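You operate a simulated robot arm through the tools that you are given. There is no shell and no other tool.

You are at the controls of a simulated robot arm. One attempt, no reset.

Task
Tighten both screws of the tray's handle with the stubby driver, then slide the tray up to the rack.
Fine: the driver goes back in its hole first.
Where things are to end (x, y in the base frame): mending tray within 2.5 cm of [49, -10].

The check looks at the end state, three seconds after you hand in, the way a careful person would. Anything else that was tipped, shoved, dropped, spilled or broken makes it a failure.

Robot
A 6-joint arm with a two-finger parallel gripper, fixed in place. Base frame: the origin is on the floor under the middle of its stand, x ahead of it, y to its left, z up; the work surface is at about z = 70. Lengths are in cm, angles in degrees, forces in N, time in s.
With the tool pointing down near the work surface it reaches from about 24 to 66 cm from the base axis. Its first joint turns from -166.0 to 166.0 degrees. Payload 1.57 kg.
The tool frame sits at the grasp point between the pads (the TCP): z along the fingers, y along the line on which they close. The tips reach 3 cm beyond it. Largest opening 11 cm; finger width 2.4, thickness 1.2; the body of the gripper, 4.8 by 11.2 cm, starts 7.8 cm behind the TCP.
Orientation is that of the tool frame in the base frame, as a unit quaternion [w, x, y, z]. With the fingers straight down and closing along the base's y, the tool's x points along the base's -x, its y along +y and its z along -z.

Tools
- The arm moves only by the tool send_rows. Its argument "series" is a list that holds one entry, the list of rows, each a list of 7 numbers: the shift along the base's x, y, z in mm, then the turn, a rotation vector about the base's x, y, z in degrees, then the opening, from 0 (shut) to 1 (fully open). In form: [[[x, y, z, wx, wy, wz, fingers], ...]]. A call has 1 to 20 rows; each row is the pose to reach, as a shift and turn from the pose commanded when the call began. A row lasts 0.2 s, in which the tool goes at most 5 cm and 8.6 degrees; a call with a longer step from one row to the next is refused whole, and so is a gripper value outside its range. A pose out of reach is approached as far as the arm can. The call stops where the force on the tool passes 40 N (or 10 N more than at its start, if that is more) or the arm is blocked; 0.2 s more then pass. The fingers move at their own pace (about 10.8 cm/s each) and stop on an object; they squeeze with about 27 N. The grip force told is the motor's: it shows also when the fingers shut on nothing. Time passes only in rows, and 0.2 s behind the last, so rows that repeat a pose let the fingers close. The reply holds the time, the measured pose of the TCP, the force on the tool along the base axes, the opening and the grip force, in the units named above and with some noise, with the torque about the TCP (base axes, N m) and any sound that the robot's microphone picked up.
- Cameras (640 x 400 px; columns grow to the right, rows downward): "scene" is fixed at [21.82, 64.92, 146.63]; the picture's right is [-0.94, -0.34, 0.00], its down [-0.20, 0.54, -0.82] and it looks along [0.28, -0.77, -0.57] (base axes); focal length 362 px, centre (320, 200). "wrist" rides on the gripper at [7, 1.6, -14.1] in the tool frame; the picture's right is [-0.23, 0.97, 0.00], its down [-0.86, -0.20, -0.48] and it looks along [-0.47, -0.11, 0.88] (tool axes); focal length 222 px, centre (320, 200). There is no depth. A picture from a camera that has moved, and an enlarged one, comes with that camera's place and axes in the base frame and with its lens.
- snapshot(camera): a new picture of that camera. It takes no simulated time.
- move_column(by): moves the trunk up (or, below 0, down) by that many cm; the arm rides with it, the base frame stays. It gives what a move gives, with no picture.
- close_up(camera, box): a new picture of the part [left, top, right, bottom] of that camera's present view, enlarged. It takes no simulated time.
- close_job(): hands the job in; it is judged then, once.

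Places have to be worked out from the pictures, the camera data and where the tool is seen. Open the gripper and draw the arm clear of the work before you hand the job in, unless the task says otherwise.

The tools are called after ">>>" by a JSON object that holds its "op" and its "data". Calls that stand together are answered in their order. send_rows: Moves the arm, as the interface text tells. Its arguments: {"type":"object","properties":{"series":{"type":"array"}},"required":["series"]} The other tools are called the same way: move_column (by) moves the trunk up or down; snapshot (camera) takes a picture; close_up (camera, box) takes an enlarged picture of a part of a camera's view; close_job () hands the job in.

At the start:

```text
time: 0.0
tcp_pos: [49.63, -5.21, 108.09]
tool_rot: [0.0, 0.001, 1.0, 0.0]
contact_force: [-0.2, 0.2, 0.1]
wrist_torque: [-0.01, 0.0, 0.01]
gripper_width: 10.98
gripper_force: 0.1
trunk travel left (down, up): [-15.0, 44.0]
```

scene: 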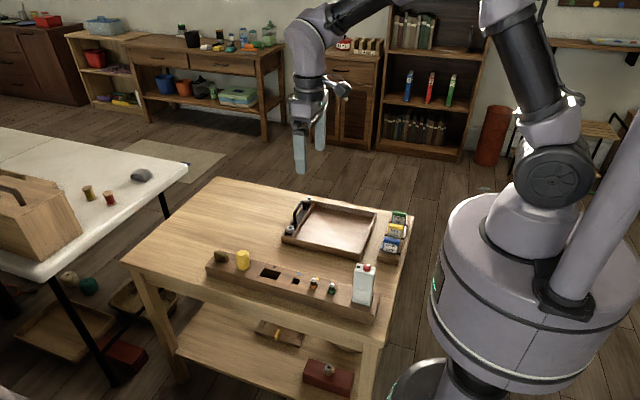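
wrist: 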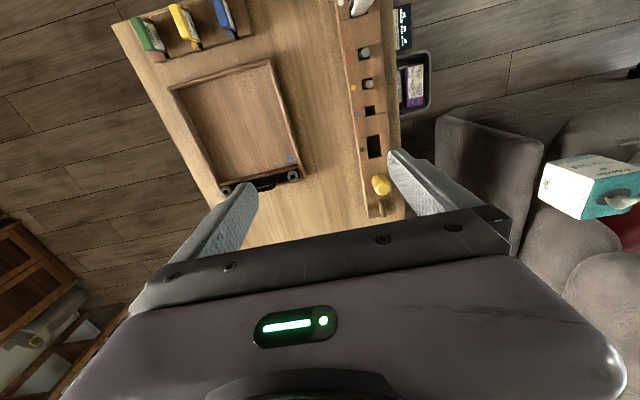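

I start by looking closely at the tray, the rack and the driver before moving anything.

>>> {"op": "close_up", "data": {"camera": "scene", "box": [200, 180, 420, 320]}}

>>> {"op": "close_up", "data": {"camera": "wrist", "box": [100, 0, 440, 220]}}

>>> {"op": "close_up", "data": {"camera": "scene", "box": [200, 240, 310, 310]}}

>>> {"op": "close_up", "data": {"camera": "scene", "box": [280, 240, 400, 320]}}

>>> {"op": "close_up", "data": {"camera": "scene", "box": [270, 185, 390, 260]}}

```text
2.86 times, centred on (310, 250) of scene
camera zoom: at [21.82, 64.92, 146.63], right [-0.94, -0.34, 0.0], down [-0.2, 0.54, -0.82], along [0.28, -0.77, -0.57], focal length 1034 px, centre (349, 57)
```

zoom: 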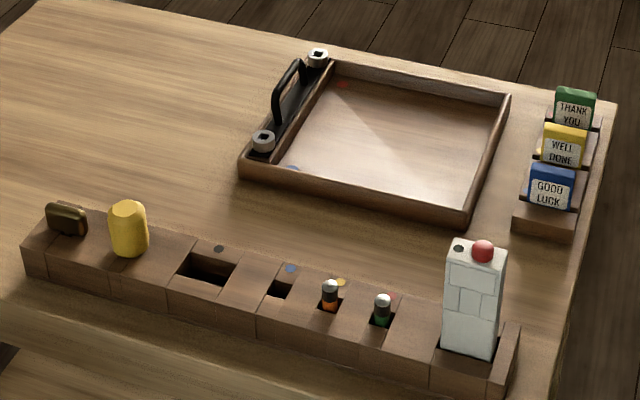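

```text
1.82 times, centred on (270, 110) of wrist
camera zoom: at [42.53, -3.53, 122.34], right [0.23, 0.97, 0.0], down [0.86, -0.2, 0.48], along [0.47, -0.11, -0.88], focal length 404 px, centre (411, 364)
```

zoom: 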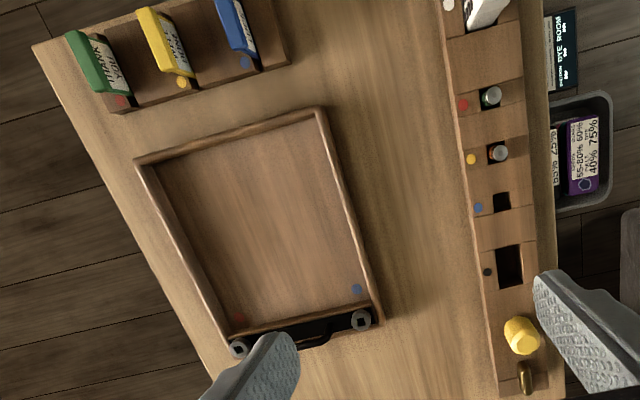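

```text
5.71 times, centred on (255, 275) of scene
camera zoom: at [21.82, 64.92, 146.63], right [-0.94, -0.34, 0.0], down [-0.2, 0.54, -0.82], along [0.28, -0.77, -0.57], focal length 2068 px, centre (691, -229)
```

zoom: 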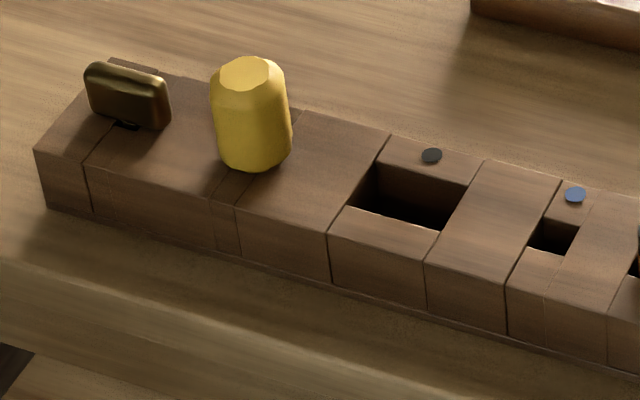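

```text
5.00 times, centred on (340, 280) of scene
camera zoom: at [21.82, 64.92, 146.63], right [-0.94, -0.34, 0.0], down [-0.2, 0.54, -0.82], along [0.28, -0.77, -0.57], focal length 1810 px, centre (220, -200)
```

zoom: 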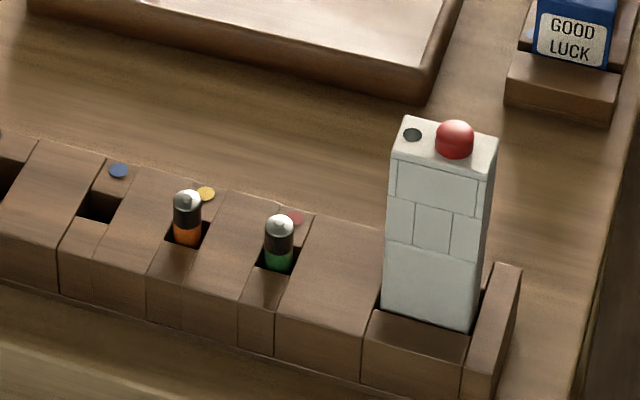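

```text
5.33 times, centred on (330, 222) of scene
camera zoom: at [21.82, 64.92, 146.63], right [-0.94, -0.34, 0.0], down [-0.2, 0.54, -0.82], along [0.28, -0.77, -0.57], focal length 1930 px, centre (267, 80)
```

zoom: 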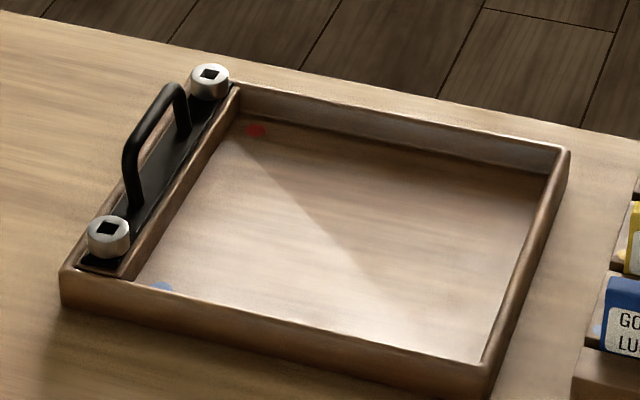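

The yellow stubby handle stands in the rack at about (66.9, 4.4), and the two square-socket screws sit near (60.8, -14.7) and (60.9, -31.5). I move the wrist camera over to see the driver and rack from nearer.

>>> {"op": "send_rows", "data": {"series": [[[20, 25, -20, 0, 0, 0, 1], [40, 50, -45, 0, 0, 0, 1], [60, 75, -70, 0, 0, 0, 1], [70, 92, -90, 0, 0, 0, 1]]]}}

>>> {"op": "snapshot", "data": {"camera": "wrist"}}

>>> {"op": "snapshot", "data": {"camera": "scene"}}

```text
time: 1.0
tcp_pos: [56.63, 4.03, 99.08]
tool_rot: [0.0, 0.0, 1.0, 0.0]
contact_force: [0.4, -1.2, 0.3]
wrist_torque: [0.0, 0.04, 0.0]
gripper_width: 11.0
gripper_force: 0.1
trunk travel left (down, up): [-15.0, 44.0]
```

```text
taken
camera wrist: at [49.6, 5.75, 113.36], right [0.23, 0.97, 0.0], down [0.85, -0.2, 0.48], along [0.47, -0.11, -0.88], focal length 222 px, centre (320, 200)
```

wrist: 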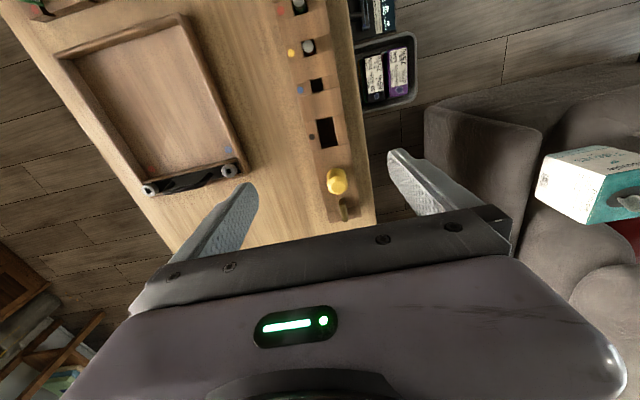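

```text
taken
```

scene: 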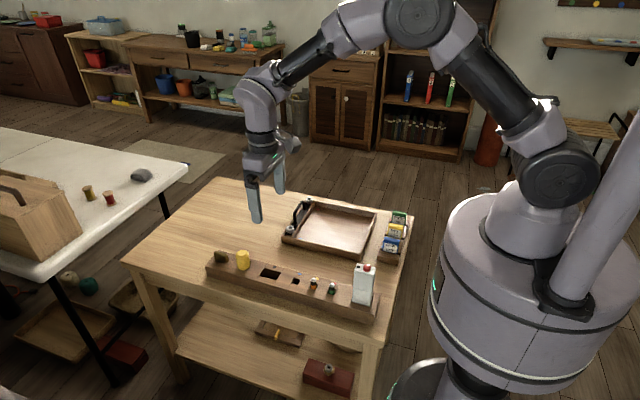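

>>> {"op": "close_up", "data": {"camera": "wrist", "box": [260, 80, 420, 230]}}

>>> {"op": "close_up", "data": {"camera": "wrist", "box": [120, 120, 270, 220]}}

>>> {"op": "close_up", "data": {"camera": "scene", "box": [200, 240, 260, 280]}}

>>> {"op": "close_up", "data": {"camera": "scene", "box": [240, 310, 380, 400]}}

```text
2.67 times, centred on (340, 155) of wrist
camera zoom: at [49.6, 5.75, 113.36], right [0.23, 0.97, 0.0], down [0.85, -0.2, 0.48], along [0.47, -0.11, -0.88], focal length 592 px, centre (267, 320)
```

zoom: 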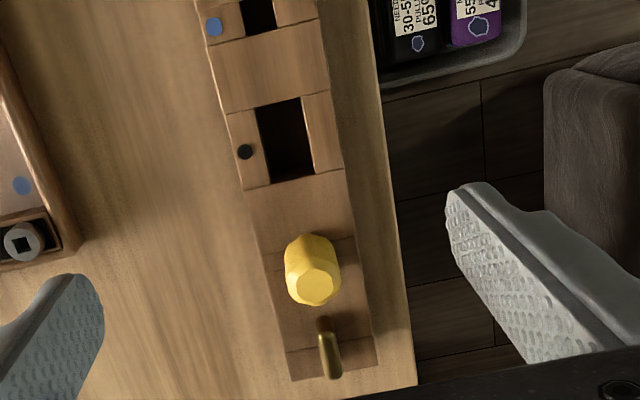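

```text
4.00 times, centred on (195, 170) of wrist
camera zoom: at [49.6, 5.75, 113.36], right [0.23, 0.97, 0.0], down [0.85, -0.2, 0.48], along [0.47, -0.11, -0.88], focal length 888 px, centre (820, 320)
```

zoom: 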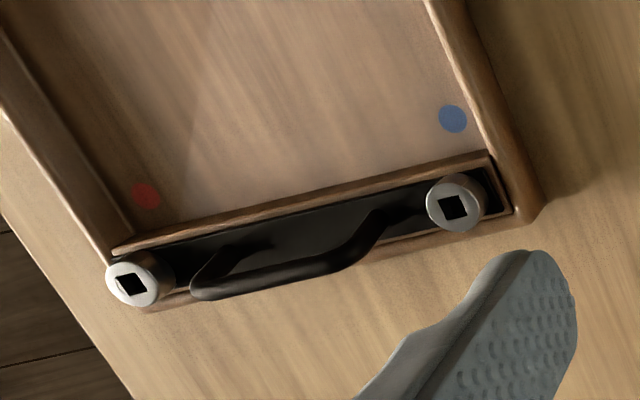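

```text
10.00 times, centred on (230, 260) of scene
camera zoom: at [21.82, 64.92, 146.63], right [-0.94, -0.34, 0.0], down [-0.2, 0.54, -0.82], along [0.28, -0.77, -0.57], focal length 3620 px, centre (1220, -400)
```

zoom: 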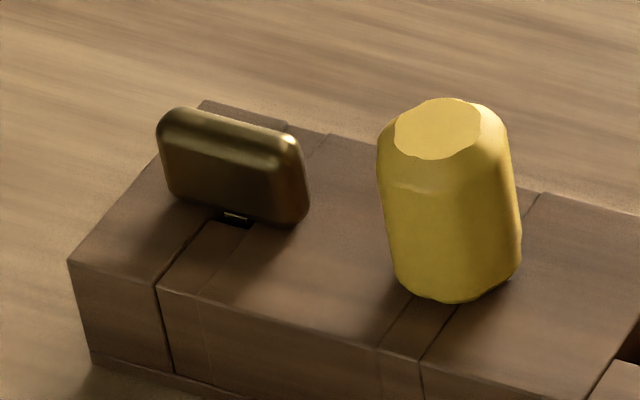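

```text
4.44 times, centred on (310, 355) of scene
camera zoom: at [21.82, 64.92, 146.63], right [-0.94, -0.34, 0.0], down [-0.2, 0.54, -0.82], along [0.28, -0.77, -0.57], focal length 1609 px, centre (364, -489)
```

zoom: 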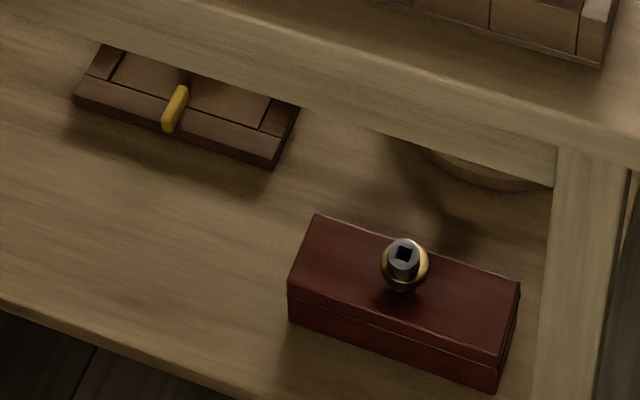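

The yellow handle is the stubby driver, standing near (66.2, 4.8), top at about z = 79.5, beside a brass key. I move above it at z = 89 to test the reach at that distance.

>>> {"op": "send_rows", "data": {"series": [[[35, 3, -30, 0, 0, 0, 1], [70, 6, -60, 0, 0, 0, 1], [96, 8, -90, 0, 0, 0, 1], [96, 8, -90, 0, 0, 0, 1], [96, 8, -90, 0, 0, 0, 1]]]}}

>>> {"op": "snapshot", "data": {"camera": "wrist"}}

>>> {"op": "snapshot", "data": {"camera": "scene"}}

```text
time: 2.2
tcp_pos: [66.15, 4.77, 90.21]
tool_rot: [0.001, 0.0, 1.0, 0.0]
contact_force: [0.2, -0.4, 1.0]
wrist_torque: [-0.02, -0.01, 0.02]
gripper_width: 11.01
gripper_force: 0.0
trunk travel left (down, up): [-15.0, 44.0]
```

```text
taken
camera wrist: at [59.09, 6.43, 104.48], right [0.23, 0.97, 0.0], down [0.86, -0.2, 0.48], along [0.47, -0.11, -0.88], focal length 222 px, centre (320, 200)
```

wrist: 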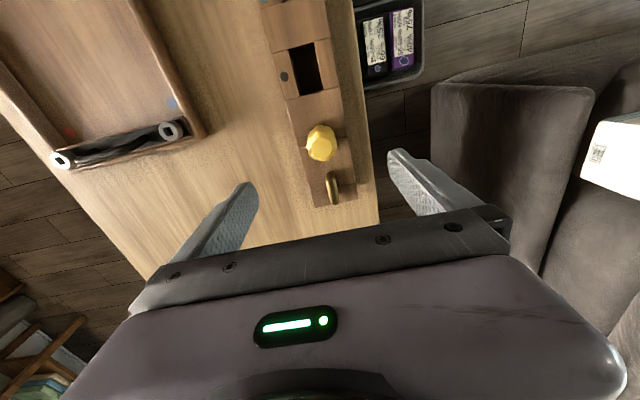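

```text
taken
```

scene: 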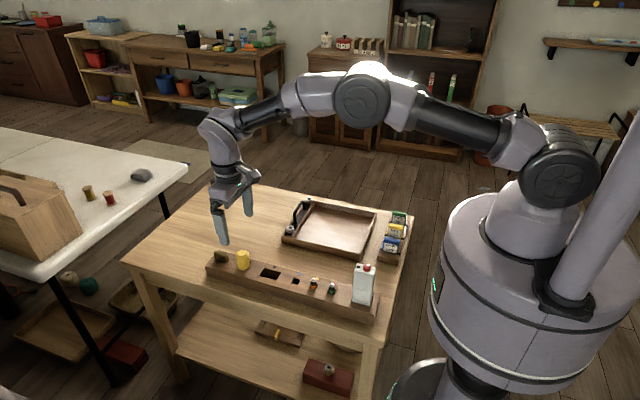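

The arm reaches here with the elbow still bent. I take close-ups to pin the driver against the fingers.

>>> {"op": "close_up", "data": {"camera": "wrist", "box": [260, 90, 400, 220]}}

>>> {"op": "close_up", "data": {"camera": "scene", "box": [190, 180, 290, 290]}}

```text
3.08 times, centred on (330, 155) of wrist
camera zoom: at [59.09, 6.43, 104.48], right [0.23, 0.97, 0.0], down [0.86, -0.2, 0.48], along [0.47, -0.11, -0.88], focal length 684 px, centre (289, 338)
```

zoom: 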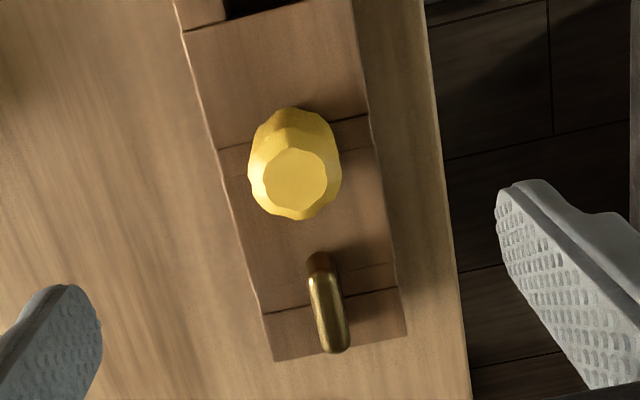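

```text
3.64 times, centred on (240, 235) of scene
camera zoom: at [21.82, 64.92, 146.63], right [-0.94, -0.34, 0.0], down [-0.2, 0.54, -0.82], along [0.28, -0.77, -0.57], focal length 1316 px, centre (611, 73)
```

zoom: 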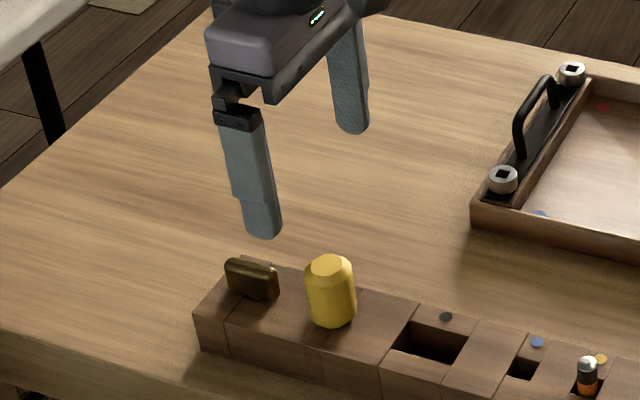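

The driver centre works out to about (65.7, 5.35) with its handle from z≈75.3 to 80. Before picking it up I look at both screws from above to get their places and socket angles.

>>> {"op": "send_rows", "data": {"series": [[[-10, -20, 30, 0, 0, 0, 1], [-25, -65, 40, 0, 0, 0, 1], [-40, -110, 40, 0, 0, 0, 1], [-55, -155, 40, 0, 0, 0, 1], [-70, -200, 40, 0, 0, 0, 1], [-81, -245, 30, 0, 0, 0, 1], [-81, -268, 20, 0, 0, 0, 1], [-81, -268, 20, 0, 0, 0, 1]]]}}

>>> {"op": "snapshot", "data": {"camera": "wrist"}}

```text
time: 4.0
tcp_pos: [58.11, -22.09, 91.95]
tool_rot: [0.0, 0.0, 1.0, 0.0]
contact_force: [0.0, -0.2, 0.2]
wrist_torque: [-0.01, 0.01, -0.03]
gripper_width: 11.0
gripper_force: 0.0
trunk travel left (down, up): [-15.0, 44.0]
```

```text
taken
camera wrist: at [51.07, -20.34, 106.35], right [0.23, 0.97, 0.0], down [0.86, -0.2, 0.48], along [0.47, -0.11, -0.88], focal length 222 px, centre (320, 200)
```

wrist: 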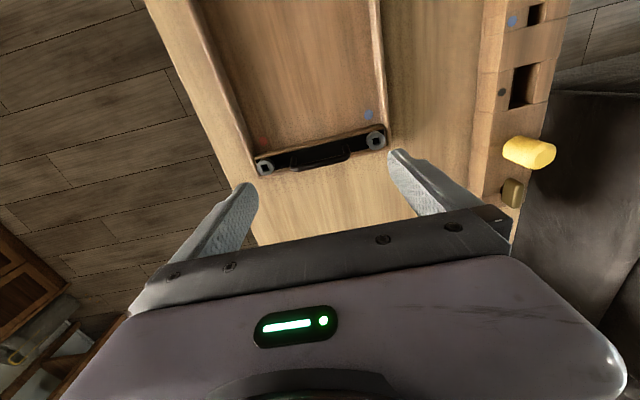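

>>> {"op": "close_up", "data": {"camera": "wrist", "box": [240, 100, 400, 200]}}

>>> {"op": "close_up", "data": {"camera": "wrist", "box": [250, 145, 290, 185]}}

>>> {"op": "close_up", "data": {"camera": "wrist", "box": [355, 120, 395, 160]}}

>>> {"op": "close_up", "data": {"camera": "scene", "box": [280, 190, 330, 240]}}

```text
4.00 times, centred on (320, 150) of wrist
camera zoom: at [51.07, -20.34, 106.35], right [0.23, 0.97, 0.0], down [0.86, -0.2, 0.48], along [0.47, -0.11, -0.88], focal length 888 px, centre (320, 400)
```

zoom: 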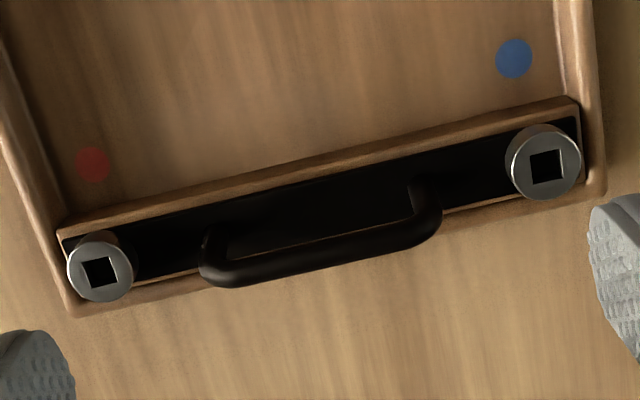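

```text
10.00 times, centred on (270, 165) of wrist
camera zoom: at [51.07, -20.34, 106.35], right [0.23, 0.97, 0.0], down [0.86, -0.2, 0.48], along [0.47, -0.11, -0.88], focal length 2221 px, centre (820, 550)
```

zoom: 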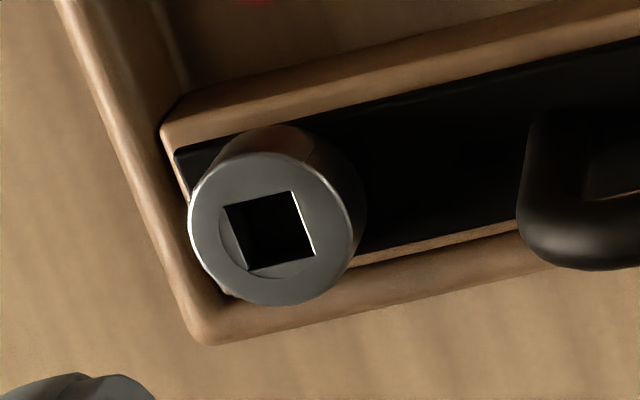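

```text
10.00 times, centred on (375, 140) of wrist
camera zoom: at [51.07, -20.34, 106.35], right [0.23, 0.97, 0.0], down [0.86, -0.2, 0.48], along [0.47, -0.11, -0.88], focal length 2221 px, centre (-230, 800)
```

zoom: 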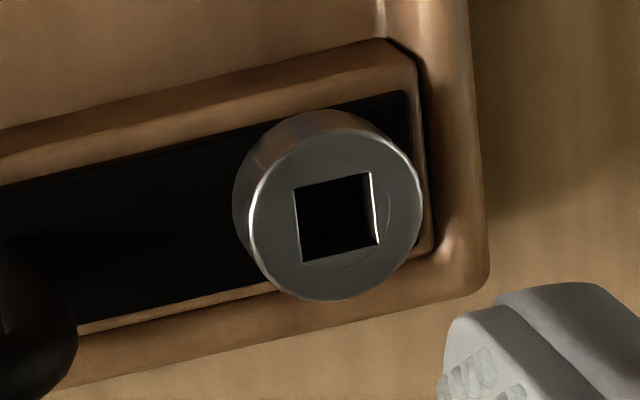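

```text
8.00 times, centred on (305, 215) of scene
camera zoom: at [21.82, 64.92, 146.63], right [-0.94, -0.34, 0.0], down [-0.2, 0.54, -0.82], along [0.28, -0.77, -0.57], focal length 2896 px, centre (440, 80)
```

zoom: 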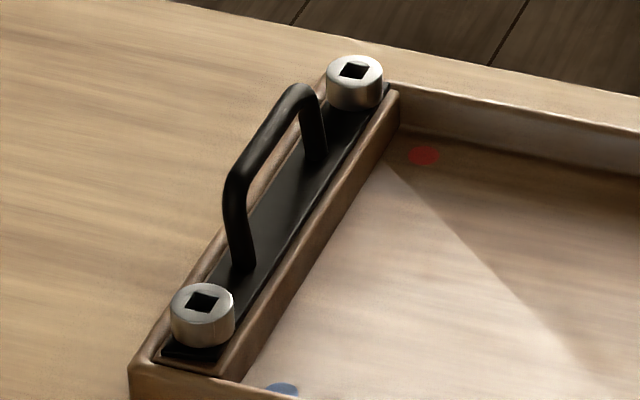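

Both sockets are square to the base axes, at about (60.45, -14.3) and (60.65, -30.96), tops near z = 75. I zoom in from the side to see how loose the heads sit.

>>> {"op": "close_up", "data": {"camera": "scene", "box": [282, 222, 300, 240]}}

>>> {"op": "close_up", "data": {"camera": "scene", "box": [300, 190, 318, 208]}}

>>> {"op": "close_up", "data": {"camera": "scene", "box": [205, 235, 265, 285]}}

```text
16.00 times, centred on (291, 231) of scene
camera zoom: at [21.82, 64.92, 146.63], right [-0.94, -0.34, 0.0], down [-0.2, 0.54, -0.82], along [0.28, -0.77, -0.57], focal length 5791 px, centre (784, -296)
```

zoom: 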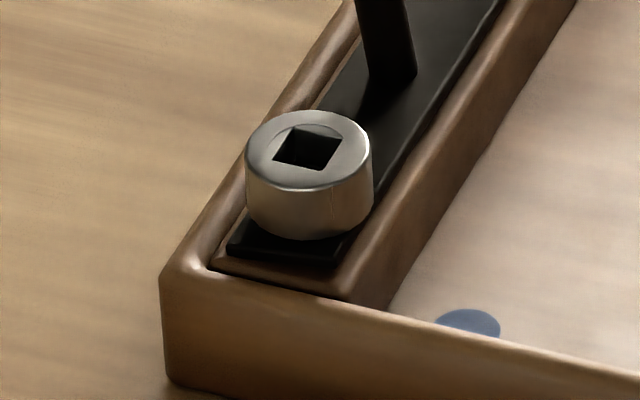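

```text
16.00 times, centred on (309, 199) of scene
camera zoom: at [21.82, 64.92, 146.63], right [-0.94, -0.34, 0.0], down [-0.2, 0.54, -0.82], along [0.28, -0.77, -0.57], focal length 5791 px, centre (496, 216)
```

zoom: 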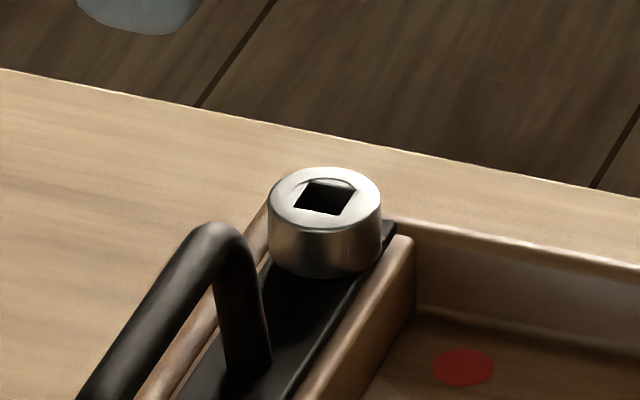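

```text
8.00 times, centred on (235, 260) of scene
camera zoom: at [21.82, 64.92, 146.63], right [-0.94, -0.34, 0.0], down [-0.2, 0.54, -0.82], along [0.28, -0.77, -0.57], focal length 2896 px, centre (1000, -280)
```

zoom: 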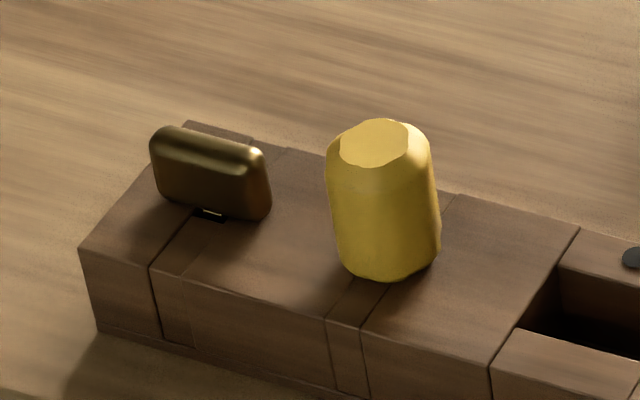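

The heads sit flush-looking with open sockets. The far screw is 68 cm out, so I raise the arm and then lower the trunk to level the shoulder with the wrist for more reach.

>>> {"op": "send_rows", "data": {"series": [[[0, 0, 40, 0, 0, 0, 1], [0, 0, 80, 0, 0, 0, 1], [0, 0, 120, 0, 0, 0, 1], [0, 0, 135, 0, 0, 0, 1], [0, 0, 135, 0, 0, 0, 1]]]}}

>>> {"op": "move_column", "data": {"by": -13}}

```text
time: 5.2
tcp_pos: [58.1, -21.97, 105.5]
tool_rot: [0.0, 0.001, 1.0, 0.0]
contact_force: [-0.1, -0.1, 0.1]
wrist_torque: [0.02, 0.0, -0.01]
gripper_width: 11.01
gripper_force: 0.1
trunk travel left (down, up): [-15.0, 44.0]
```

```text
time: 6.8
tcp_pos: [58.24, -22.02, 92.68]
tool_rot: [0.0, 0.0, 1.0, 0.0]
contact_force: [-0.4, -0.3, -0.5]
wrist_torque: [-0.03, -0.03, -0.02]
gripper_width: 10.99
gripper_force: 0.0
trunk travel left (down, up): [-2.0, 57.0]
```

Trunk is 13 cm lower and the tool is at z = 92.7. I test the reach above the far screw at z≈83.

>>> {"op": "send_rows", "data": {"series": [[[8, -30, -20, 0, 0, 0, 0.5], [16, -60, -45, 0, 0, 0, 0.5], [24, -89, -70, 0, 0, 0, 0.5], [24, -89, -95, 0, 0, 0, 0.5], [24, -89, -95, 0, 0, 0, 0.5], [24, -89, -95, 0, 0, 0, 0.5]]]}}

>>> {"op": "snapshot", "data": {"camera": "scene"}}

```text
time: 8.2
tcp_pos: [60.45, -30.94, 83.23]
tool_rot: [0.0, 0.0, 1.0, 0.0]
contact_force: [-0.9, -0.1, 0.7]
wrist_torque: [0.01, 0.01, 0.0]
gripper_width: 5.5
gripper_force: 0.1
trunk travel left (down, up): [-2.0, 57.0]
```

```text
taken
```

scene: 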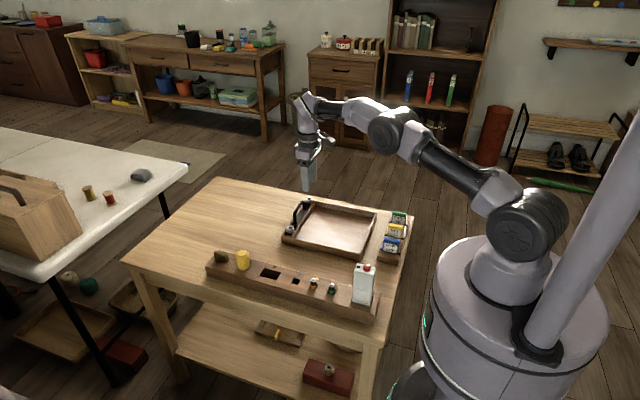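

The far screw is reachable with the trunk lowered. I test how far the wrist can turn clockwise here, with the empty gripper well above everything.

>>> {"op": "send_rows", "data": {"series": [[[0, 0, 0, 0, 0, -8.5, 0.5], [0, 0, 0, 0, 0, -17, 0.5], [0, 0, 0, 0, 0, -25.5, 0.5], [0, 0, 0, 0, 0, -34, 0.5], [0, 0, 0, 0, 0, -42.5, 0.5], [0, 0, 0, 0, 0, -51, 0.5], [0, 0, 0, 0, 0, -59.5, 0.5], [0, 0, 0, 0, 0, -68, 0.5], [0, 0, 0, 0, 0, -76.5, 0.5], [0, 0, 0, 0, 0, -85, 0.5], [0, 0, 0, 0, 0, -93.5, 0.5], [0, 0, 0, 0, 0, -102, 0.5], [0, 0, 0, 0, 0, -110.5, 0.5], [0, 0, 0, 0, 0, -119, 0.5], [0, 0, 0, 0, 0, -127.5, 0.5], [0, 0, 0, 0, 0, -136, 0.5], [0, 0, 0, 0, 0, -144.5, 0.5], [0, 0, 0, 0, 0, -153, 0.5], [0, 0, 0, 0, 0, -161.5, 0.5], [0, 0, 0, 0, 0, -170, 0.5]]]}}

```text
time: 12.4
tcp_pos: [60.46, -30.97, 83.15]
tool_rot: [0.0, 0.996, 0.086, 0.0]
contact_force: [0.3, -0.5, -0.4]
wrist_torque: [0.01, 0.01, 0.0]
gripper_width: 5.52
gripper_force: 0.1
trunk travel left (down, up): [-2.0, 57.0]
```

The tool turned -170° freely. I keep on to see whether the limit lies within another turn.

>>> {"op": "send_rows", "data": {"series": [[[0, 0, 0, 0, 0, -8.5, 0.5], [0, 0, 0, 0, 0, -17, 0.5], [0, 0, 0, 0, 0, -25.5, 0.5], [0, 0, 0, 0, 0, -34, 0.5], [0, 0, 0, 0, 0, -42.5, 0.5], [0, 0, 0, 0, 0, -51, 0.5], [0, 0, 0, 0, 0, -59.5, 0.5], [0, 0, 0, 0, 0, -68, 0.5], [0, 0, 0, 0, 0, -76.5, 0.5], [0, 0, 0, 0, 0, -85, 0.5], [0, 0, 0, 0, 0, -93.5, 0.5], [0, 0, 0, 0, 0, -102, 0.5], [0, 0, 0, 0, 0, -110.5, 0.5], [0, 0, 0, 0, 0, -119, 0.5], [0, 0, 0, 0, 0, -127.5, 0.5], [0, 0, 0, 0, 0, -136, 0.5], [0, 0, 0, 0, 0, -144.5, 0.5], [0, 0, 0, 0, 0, -153, 0.5], [0, 0, 0, 0, 0, -161.5, 0.5], [0, 0, 0, 0, 0, -170, 0.5]]]}}

```text
time: 16.6
tcp_pos: [38.95, -45.9, 102.17]
tool_rot: [-0.021, -0.509, 0.857, 0.071]
contact_force: [-0.4, -1.0, -0.7]
wrist_torque: [-0.04, -0.01, 0.01]
gripper_width: 5.49
gripper_force: 0.1
out of reach, approached as far as the arm can: row 8, 9, 10, 11, 12, 13, 14, 15, 16, 17, 18, 19, 20
trunk travel left (down, up): [-2.0, 57.0]
```

The wrist limit lies near -230° from the straight pose, and past it the arm drew off. I look before steering it back.

>>> {"op": "snapshot", "data": {"camera": "scene"}}

>>> {"op": "snapshot", "data": {"camera": "wrist"}}

```text
taken
```

scene: 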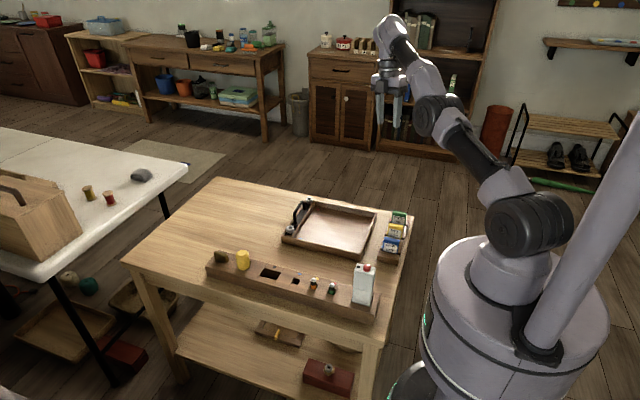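

```text
taken
camera wrist: at [35.55, -52.6, 116.22], right [-0.74, 0.66, 0.15], down [0.64, 0.61, 0.47], along [0.22, 0.44, -0.87], focal length 222 px, centre (320, 200)
```

wrist: 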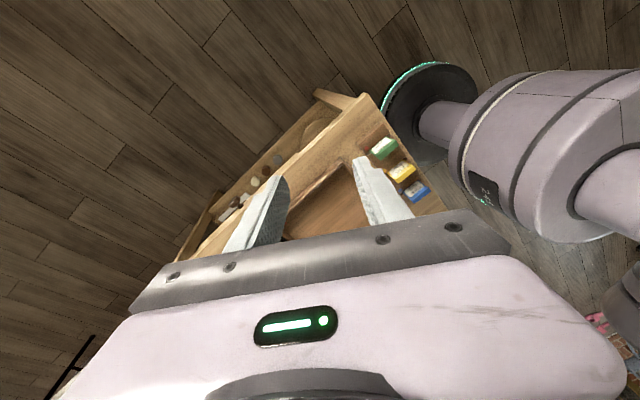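

Nothing was touched. I send a hold to learn what pose the arm now counts as commanded.

>>> {"op": "send_rows", "data": {"series": [[[0, 0, 0, 0, 0, 0, 0.5], [0, 0, 0, 0, 0, 0, 0.5]]]}}

```text
time: 17.2
tcp_pos: [38.86, -45.8, 102.1]
tool_rot: [-0.022, -0.509, 0.858, 0.071]
contact_force: [-0.4, -0.3, -0.2]
wrist_torque: [0.01, -0.01, 0.0]
gripper_width: 5.49
gripper_force: 0.0
trunk travel left (down, up): [-2.0, 57.0]
```

The present pose counts as the commanded one. I unwind the wrist the way it came (+69° to the -230° yaw, levelled), staying in the air clear of the table items.

>>> {"op": "send_rows", "data": {"series": [[[0, 0, 10, -0.13, -1.0, 7.6, 0.5], [0, 0, 20, -0.27, -2.0, 15.2, 0.5], [0, 0, 20, -0.4, -3.0, 22.8, 0.5], [0, 0, 20, -0.53, -4.0, 30.4, 0.5], [0, 0, 20, -0.67, -5.0, 38.0, 0.5], [0, 0, 20, -0.8, -6.0, 45.7, 0.5], [0, 0, 20, -0.93, -7.0, 53.3, 0.5], [0, 0, 20, -1.07, -8.0, 60.9, 0.5], [0, 0, 20, -1.2, -9.0, 68.5, 0.5], [0, 0, 20, -1.2, -9.0, 68.5, 0.5]]]}}

>>> {"op": "snapshot", "data": {"camera": "scene"}}

```text
time: 19.4
tcp_pos: [38.46, -45.79, 108.8]
tool_rot: [-0.009, 0.907, -0.422, -0.014]
contact_force: [0.3, 0.3, -0.2]
wrist_torque: [0.0, 0.01, -0.02]
gripper_width: 5.5
gripper_force: 0.0
out of reach, approached as far as the arm can: row 3, 4, 5, 6, 7, 8, 9, 10
trunk travel left (down, up): [-2.0, 57.0]
```

```text
taken
```

scene: 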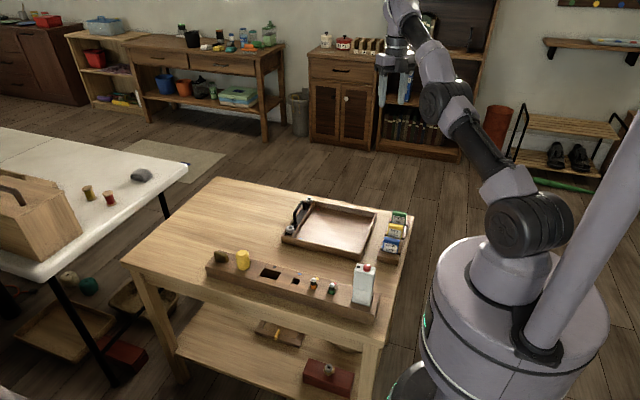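

The yaw is back at -230°. I go on unwinding while drawing back in over the tray side at height.

>>> {"op": "send_rows", "data": {"series": [[[5, 5, 0, 0, 0, 8, 0.5], [15, 20, 0, 0, 0, 16, 0.5], [30, 40, 0, 0, 0, 24, 0.5], [45, 60, 0, 0, 0, 32, 0.5], [60, 80, 0, 0, 0, 40, 0.5], [75, 100, 0, 0, 0, 48, 0.5], [90, 120, 0, 0, 0, 56, 0.5], [105, 140, 0, 0, 0, 60, 0.5], [115, 150, 0, 0, 0, 60, 0.5], [115, 150, 0, 0, 0, 60, 0.5]]]}}

>>> {"op": "snapshot", "data": {"camera": "scene"}}

```text
time: 21.6
tcp_pos: [51.31, -31.53, 110.1]
tool_rot: [-0.004, 0.996, 0.089, -0.003]
contact_force: [-0.7, 0.3, 1.3]
wrist_torque: [0.0, 0.03, 0.02]
gripper_width: 5.5
gripper_force: 0.0
out of reach, approached as far as the arm can: row 1, 2, 3, 4, 5, 6, 7, 8, 9, 10
trunk travel left (down, up): [-2.0, 57.0]
```

```text
taken
```

scene: 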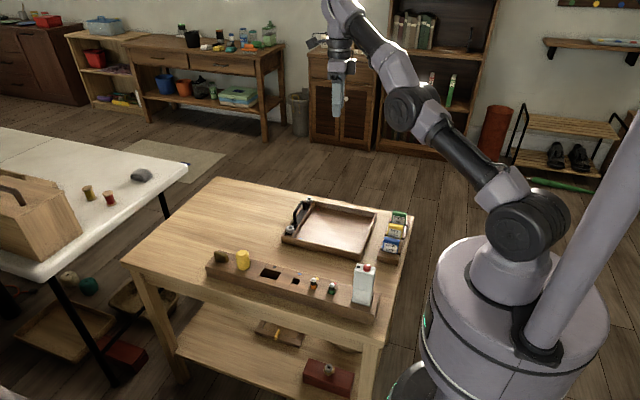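

Yaw is back to about -170°; the reach flag comes from the height with the trunk low. I come down and inward to leave that limit.

>>> {"op": "send_rows", "data": {"series": [[[-10, 15, -20, 0, 0, 0, 0.5], [-20, 30, -40, 0, 0, 0, 0.5], [-30, 45, -60, 0, 0, 0, 0.5], [-40, 60, -80, 0, 0, 0, 0.5], [-40, 60, -90, 0, 0, 0, 0.5], [-40, 60, -90, 0, 0, 0, 0.5]]]}}

>>> {"op": "snapshot", "data": {"camera": "scene"}}

```text
time: 23.0
tcp_pos: [51.85, -30.8, 110.12]
tool_rot: [-0.003, 0.996, 0.087, -0.004]
contact_force: [0.0, 0.6, -0.1]
wrist_torque: [-0.02, 0.01, -0.02]
gripper_width: 5.5
gripper_force: 0.1
out of reach, approached as far as the arm can: row 1, 2, 3, 4, 5, 6
trunk travel left (down, up): [-2.0, 57.0]
```

```text
taken
```

scene: 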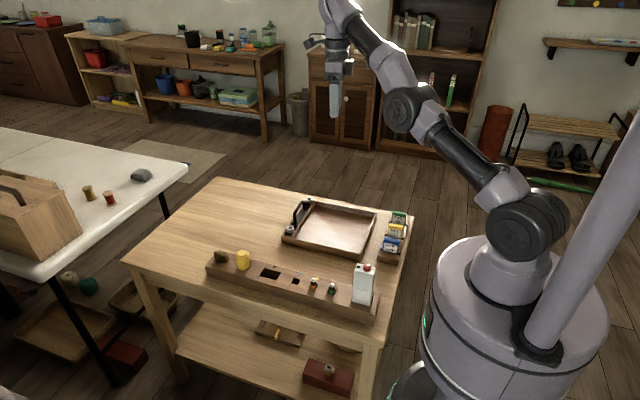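

The arm hardly moved, so it hangs at some joint limit with the elbow nearly straight. I look closely at the arm to understand its state.

>>> {"op": "close_up", "data": {"camera": "scene", "box": [290, 0, 640, 260]}}

>>> {"op": "snapshot", "data": {"camera": "wrist"}}

```text
1.54 times, centred on (465, 130) of scene
camera zoom: at [21.82, 64.92, 146.63], right [-0.94, -0.34, 0.0], down [-0.2, 0.54, -0.82], along [0.28, -0.77, -0.57], focal length 557 px, centre (97, 308)
```

zoom: 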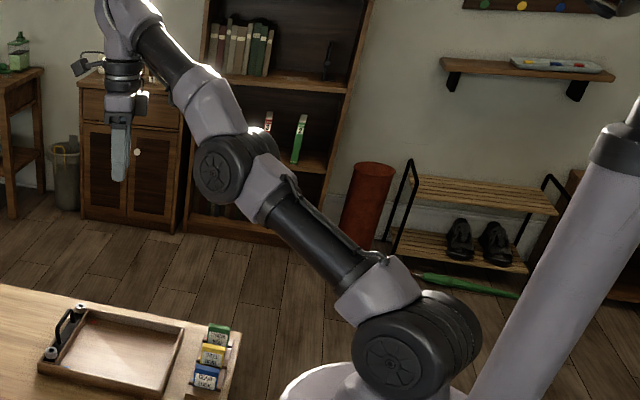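

```text
taken
camera wrist: at [59.05, -31.2, 124.31], right [-0.05, -1.0, 0.0], down [-0.87, 0.04, 0.49], along [-0.48, 0.03, -0.87], focal length 222 px, centre (320, 200)
```

wrist: 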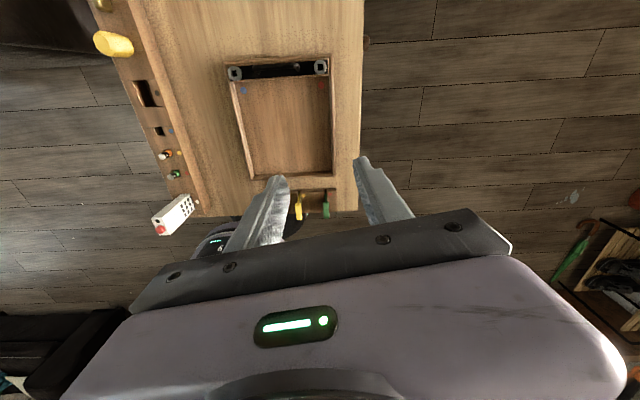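

The elbow has gone just past straight to the wrong side and rests on its limit. I reach outward and swing down so that it straightens and can bend the proper way again; the path is in free air beyond the tray.

>>> {"op": "send_rows", "data": {"series": [[[25, -15, -30, 0, 0, 0, 0.5], [50, -30, -60, 0, 0, 0, 0.5], [75, -45, -90, 0, 0, 0, 0.5], [84, -49, -120, 0, 0, 0, 0.5], [84, -49, -120, 0, 0, 0, 0.5]]]}}

>>> {"op": "snapshot", "data": {"camera": "scene"}}

```text
time: 24.2
tcp_pos: [57.31, -32.75, 98.14]
tool_rot: [0.0, 0.996, 0.087, 0.0]
contact_force: [0.1, 0.7, 0.6]
wrist_torque: [-0.02, -0.03, 0.01]
gripper_width: 5.49
gripper_force: 0.0
out of reach, approached as far as the arm can: row 1, 2, 3, 4, 5
trunk travel left (down, up): [-2.0, 57.0]
```

```text
taken
```

scene: 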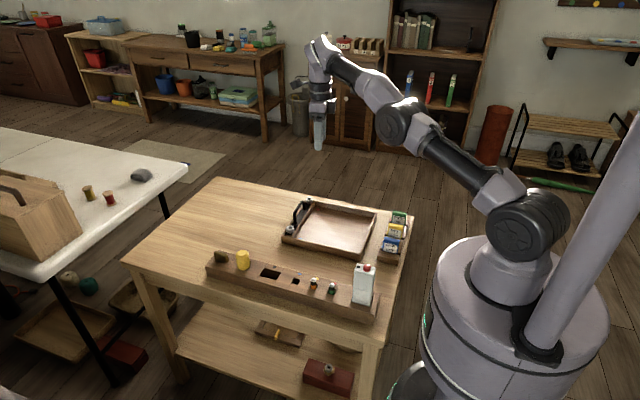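

The arm swung down and is nearly straight now. I continue down along the reach limit, then inward.

>>> {"op": "send_rows", "data": {"series": [[[10, -7, -30, 0, 0, 0, 0.5], [10, -7, -60, 0, 0, 0, 0.5], [10, -7, -90, 0, 0, 0, 0.5], [0, 0, -100, 0, 0, 0, 0.5], [-10, 10, -100, 0, 0, 0, 0.5], [-20, 20, -100, 0, 0, 0, 0.5]]]}}

>>> {"op": "snapshot", "data": {"camera": "scene"}}

```text
time: 25.6
tcp_pos: [59.11, -33.33, 88.7]
tool_rot: [-0.001, 0.996, 0.087, -0.001]
contact_force: [0.0, -0.6, -0.1]
wrist_torque: [-0.01, 0.0, 0.02]
gripper_width: 5.5
gripper_force: 0.0
out of reach, approached as far as the arm can: row 1, 3, 4, 5, 6
trunk travel left (down, up): [-2.0, 57.0]
```

```text
taken
```

scene: 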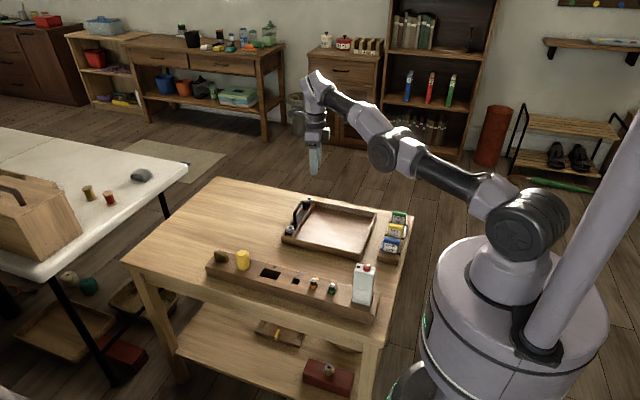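

The elbow is still a little on the wrong side. I stretch it out fully at height, then sweep down in bigger steps before pulling in.

>>> {"op": "send_rows", "data": {"series": [[[30, -17, 20, 0, 0, 0, 0.5], [60, -35, 40, 0, 0, 0, 0.5], [80, -47, 60, 0, 0, 0, 0.5], [80, -47, 60, 0, 0, 0, 0.5], [60, -35, 20, 0, 0, 0, 0.5], [40, -23, -20, 0, 0, 0, 0.5], [5, -3, -45, 0, 0, 0, 0.5], [-10, 6, -45, 0, 0, 0, 0.5], [-25, 15, -45, 0, 0, 0, 0.5], [-25, 15, -45, 0, 0, 0, 0.5]]]}}

>>> {"op": "snapshot", "data": {"camera": "scene"}}

```text
time: 27.8
tcp_pos: [59.6, -33.66, 84.17]
tool_rot: [-0.001, 0.996, 0.087, 0.0]
contact_force: [0.3, -0.3, -0.2]
wrist_torque: [-0.01, 0.01, 0.02]
gripper_width: 5.5
gripper_force: 0.2
out of reach, approached as far as the arm can: row 1, 2, 3, 4, 5, 6, 8, 9, 10
trunk travel left (down, up): [-2.0, 57.0]
```

```text
taken
```

scene: 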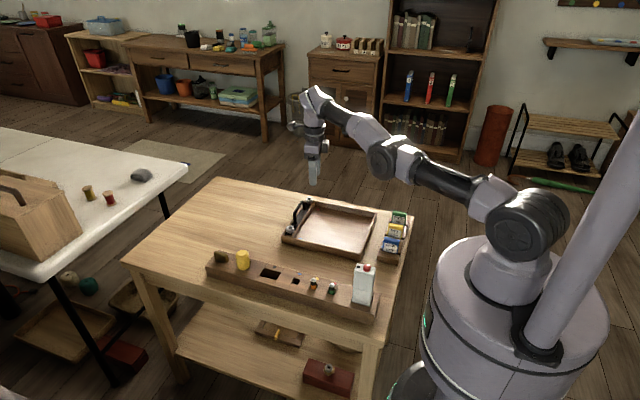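

Only radial pulls are refused, so the elbow must cross straight. I stretch up at full length, hold, then sweep down along the reach arc and pull in at the end.

>>> {"op": "send_rows", "data": {"series": [[[9, -5, 45, 0, 0, 0, 0.5], [9, -5, 90, 0, 0, 0, 0.5], [11, -6, 135, 0, 0, 0, 0.5], [13.5, -7.6, 158, 0, 0, 0, 0.5], [13.5, -7.6, 158, 0, 0, 0, 0.5], [13.5, -7.6, 158, 0, 0, 0, 0.5], [13.5, -7.6, 158, 0, 0, 0, 0.5], [-12.6, 7.1, 128, 0, 0, 0, 0.5], [-10, 5.7, 81, 0, 0, 0, 0.5], [-4.8, 2.7, 34, 0, 0, 0, 0.5], [-8.3, 4.7, -10, 0, 0, 0, 0.5], [-25.7, 14.5, -10, 0, 0, 0, 0.5], [-25.7, 14.5, -10, 0, 0, 0, 0.5]]]}}

>>> {"op": "snapshot", "data": {"camera": "scene"}}

```text
time: 30.6
tcp_pos: [56.98, -32.14, 83.28]
tool_rot: [0.001, 0.996, 0.086, 0.0]
contact_force: [0.6, -0.6, 0.3]
wrist_torque: [-0.02, -0.01, -0.02]
gripper_width: 5.5
gripper_force: 0.0
out of reach, approached as far as the arm can: row 1, 2, 3, 4, 5, 6, 7, 8
trunk travel left (down, up): [-2.0, 57.0]
```

```text
taken
```

scene: 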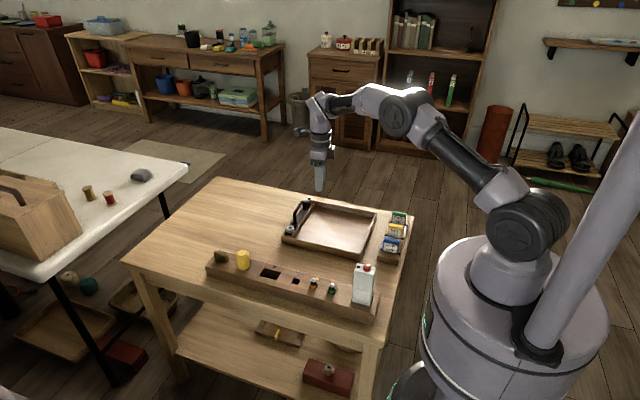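

The elbow is back on its proper side. I unwind the yaw by +170° to straight while flying back towards the driver at a safe height, staying inside the reach.

>>> {"op": "send_rows", "data": {"series": [[[0, 5, 12, 0, 0, 8.5, 0.5], [0, 15, 24, 0, 0, 17, 0.5], [0, 30, 36, 0, 0, 25.5, 0.5], [2, 50, 48, 0, 0, 34, 0.5], [5, 70, 60, 0, 0, 42.5, 0.5], [8, 92, 70, 0, 0, 51, 0.6], [11, 114, 75, 0, 0, 59.5, 0.6], [14, 136, 75, 0, 0, 68, 0.6], [17, 158, 75, 0, 0, 76.5, 0.6], [20, 180, 75, 0, 0, 85, 0.6], [23, 202, 75, 0, 0, 93.5, 0.6], [26, 224, 75, 0, 0, 102, 0.6], [29, 246, 75, 0, 0, 110.5, 0.6], [32, 268, 75, 0, 0, 119, 0.6], [35, 290, 75, 0, 0, 127.5, 0.6], [38, 310, 75, 0, 0, 136, 0.6], [41, 330, 75, 0, 0, 144.5, 0.6], [44, 350, 75, 0, 0, 153, 0.6], [47, 365, 75, 0, 0, 161.5, 0.6], [50, 374, 75, 0, 0, 170, 0.6]]]}}

>>> {"op": "snapshot", "data": {"camera": "wrist"}}

>>> {"op": "snapshot", "data": {"camera": "scene"}}

```text
time: 34.8
tcp_pos: [61.97, 5.08, 90.78]
tool_rot: [0.0, -0.002, 1.0, 0.0]
contact_force: [0.6, 0.3, 0.0]
wrist_torque: [0.01, -0.01, 0.03]
gripper_width: 6.6
gripper_force: 0.1
trunk travel left (down, up): [-2.0, 57.0]
```

```text
taken
camera wrist: at [54.92, 6.78, 104.89], right [0.22, 0.97, 0.0], down [0.86, -0.2, 0.48], along [0.47, -0.11, -0.88], focal length 222 px, centre (320, 200)
```

wrist: 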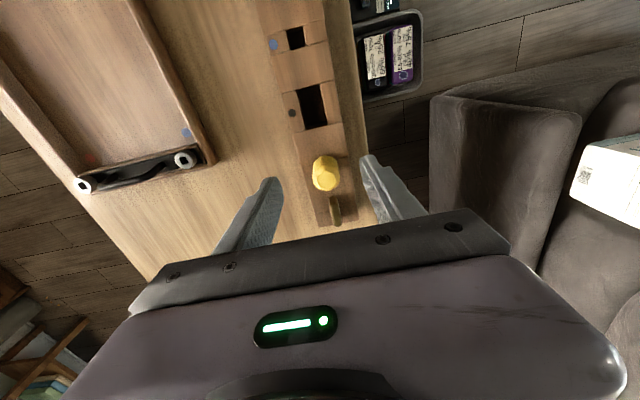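

```text
taken
```

scene: 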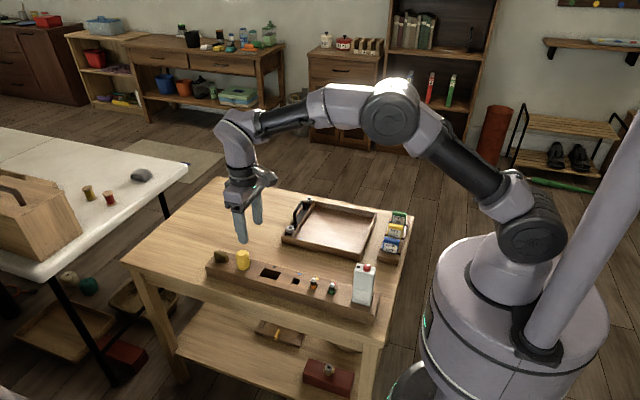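

Back at straight yaw. I refine the driver's place with a close-up from here.

>>> {"op": "close_up", "data": {"camera": "wrist", "box": [295, 140, 355, 200]}}

>>> {"op": "close_up", "data": {"camera": "scene", "box": [215, 200, 275, 280]}}

```text
6.67 times, centred on (325, 170) of wrist
camera zoom: at [54.92, 6.78, 104.89], right [0.22, 0.97, 0.0], down [0.86, -0.2, 0.48], along [0.47, -0.11, -0.88], focal length 1481 px, centre (287, 400)
```

zoom: 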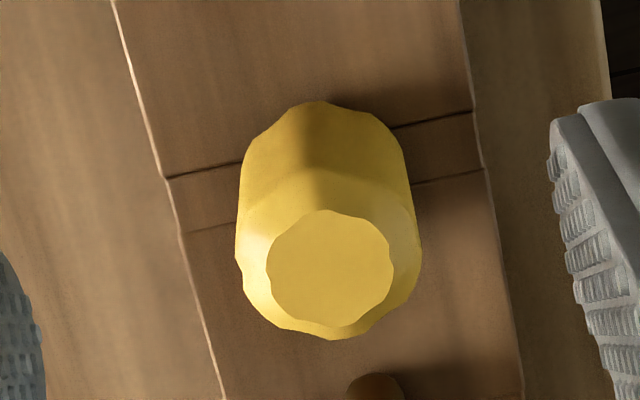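

```text
5.00 times, centred on (245, 240) of scene
camera zoom: at [21.82, 64.92, 146.63], right [-0.94, -0.34, 0.0], down [-0.2, 0.54, -0.82], along [0.28, -0.77, -0.57], focal length 1810 px, centre (695, 0)
```

zoom: 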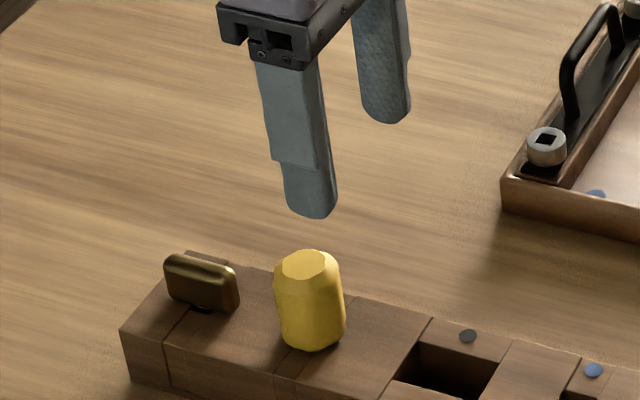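

The rack seam shows the driver's hole centred at about (65.63, 5.18), matching the handle. I move directly above it at z≈84.3 with the fingers about 6.6 cm apart.

>>> {"op": "send_rows", "data": {"series": [[[18, 0.5, -20, 0, 0, -0.2, 0.6], [37, 1, -45, 0, 0, -0.2, 0.6], [37, 1, -65, 0, 0, -0.2, 0.6], [37, 1, -65, 0, 0, -0.2, 0.6], [37, 1, -65, 0, 0, -0.2, 0.6]]]}}

>>> {"op": "close_up", "data": {"camera": "wrist", "box": [240, 100, 420, 240]}}

>>> {"op": "close_up", "data": {"camera": "scene", "box": [205, 215, 275, 285]}}

```text
time: 36.0
tcp_pos: [65.74, 5.2, 84.25]
tool_rot: [-0.001, 0.002, 1.0, 0.0]
contact_force: [0.3, 0.6, 0.4]
wrist_torque: [0.01, -0.06, 0.0]
gripper_width: 6.6
gripper_force: 0.0
trunk travel left (down, up): [-2.0, 57.0]
```

```text
2.86 times, centred on (330, 170) of wrist
camera zoom: at [58.6, 6.96, 98.41], right [0.23, 0.97, 0.0], down [0.85, -0.2, 0.48], along [0.47, -0.11, -0.88], focal length 635 px, centre (291, 286)
```

zoom: 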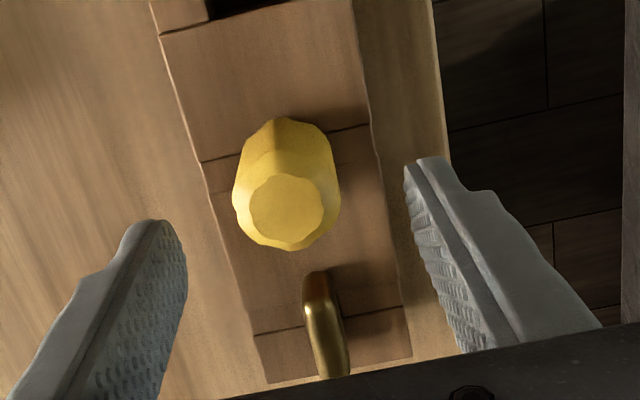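

```text
5.71 times, centred on (240, 250) of scene
camera zoom: at [21.82, 64.92, 146.63], right [-0.94, -0.34, 0.0], down [-0.2, 0.54, -0.82], along [0.28, -0.77, -0.57], focal length 2068 px, centre (777, -86)
```

zoom: 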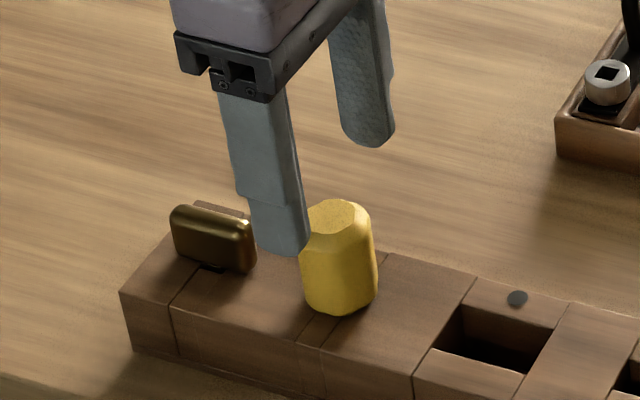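

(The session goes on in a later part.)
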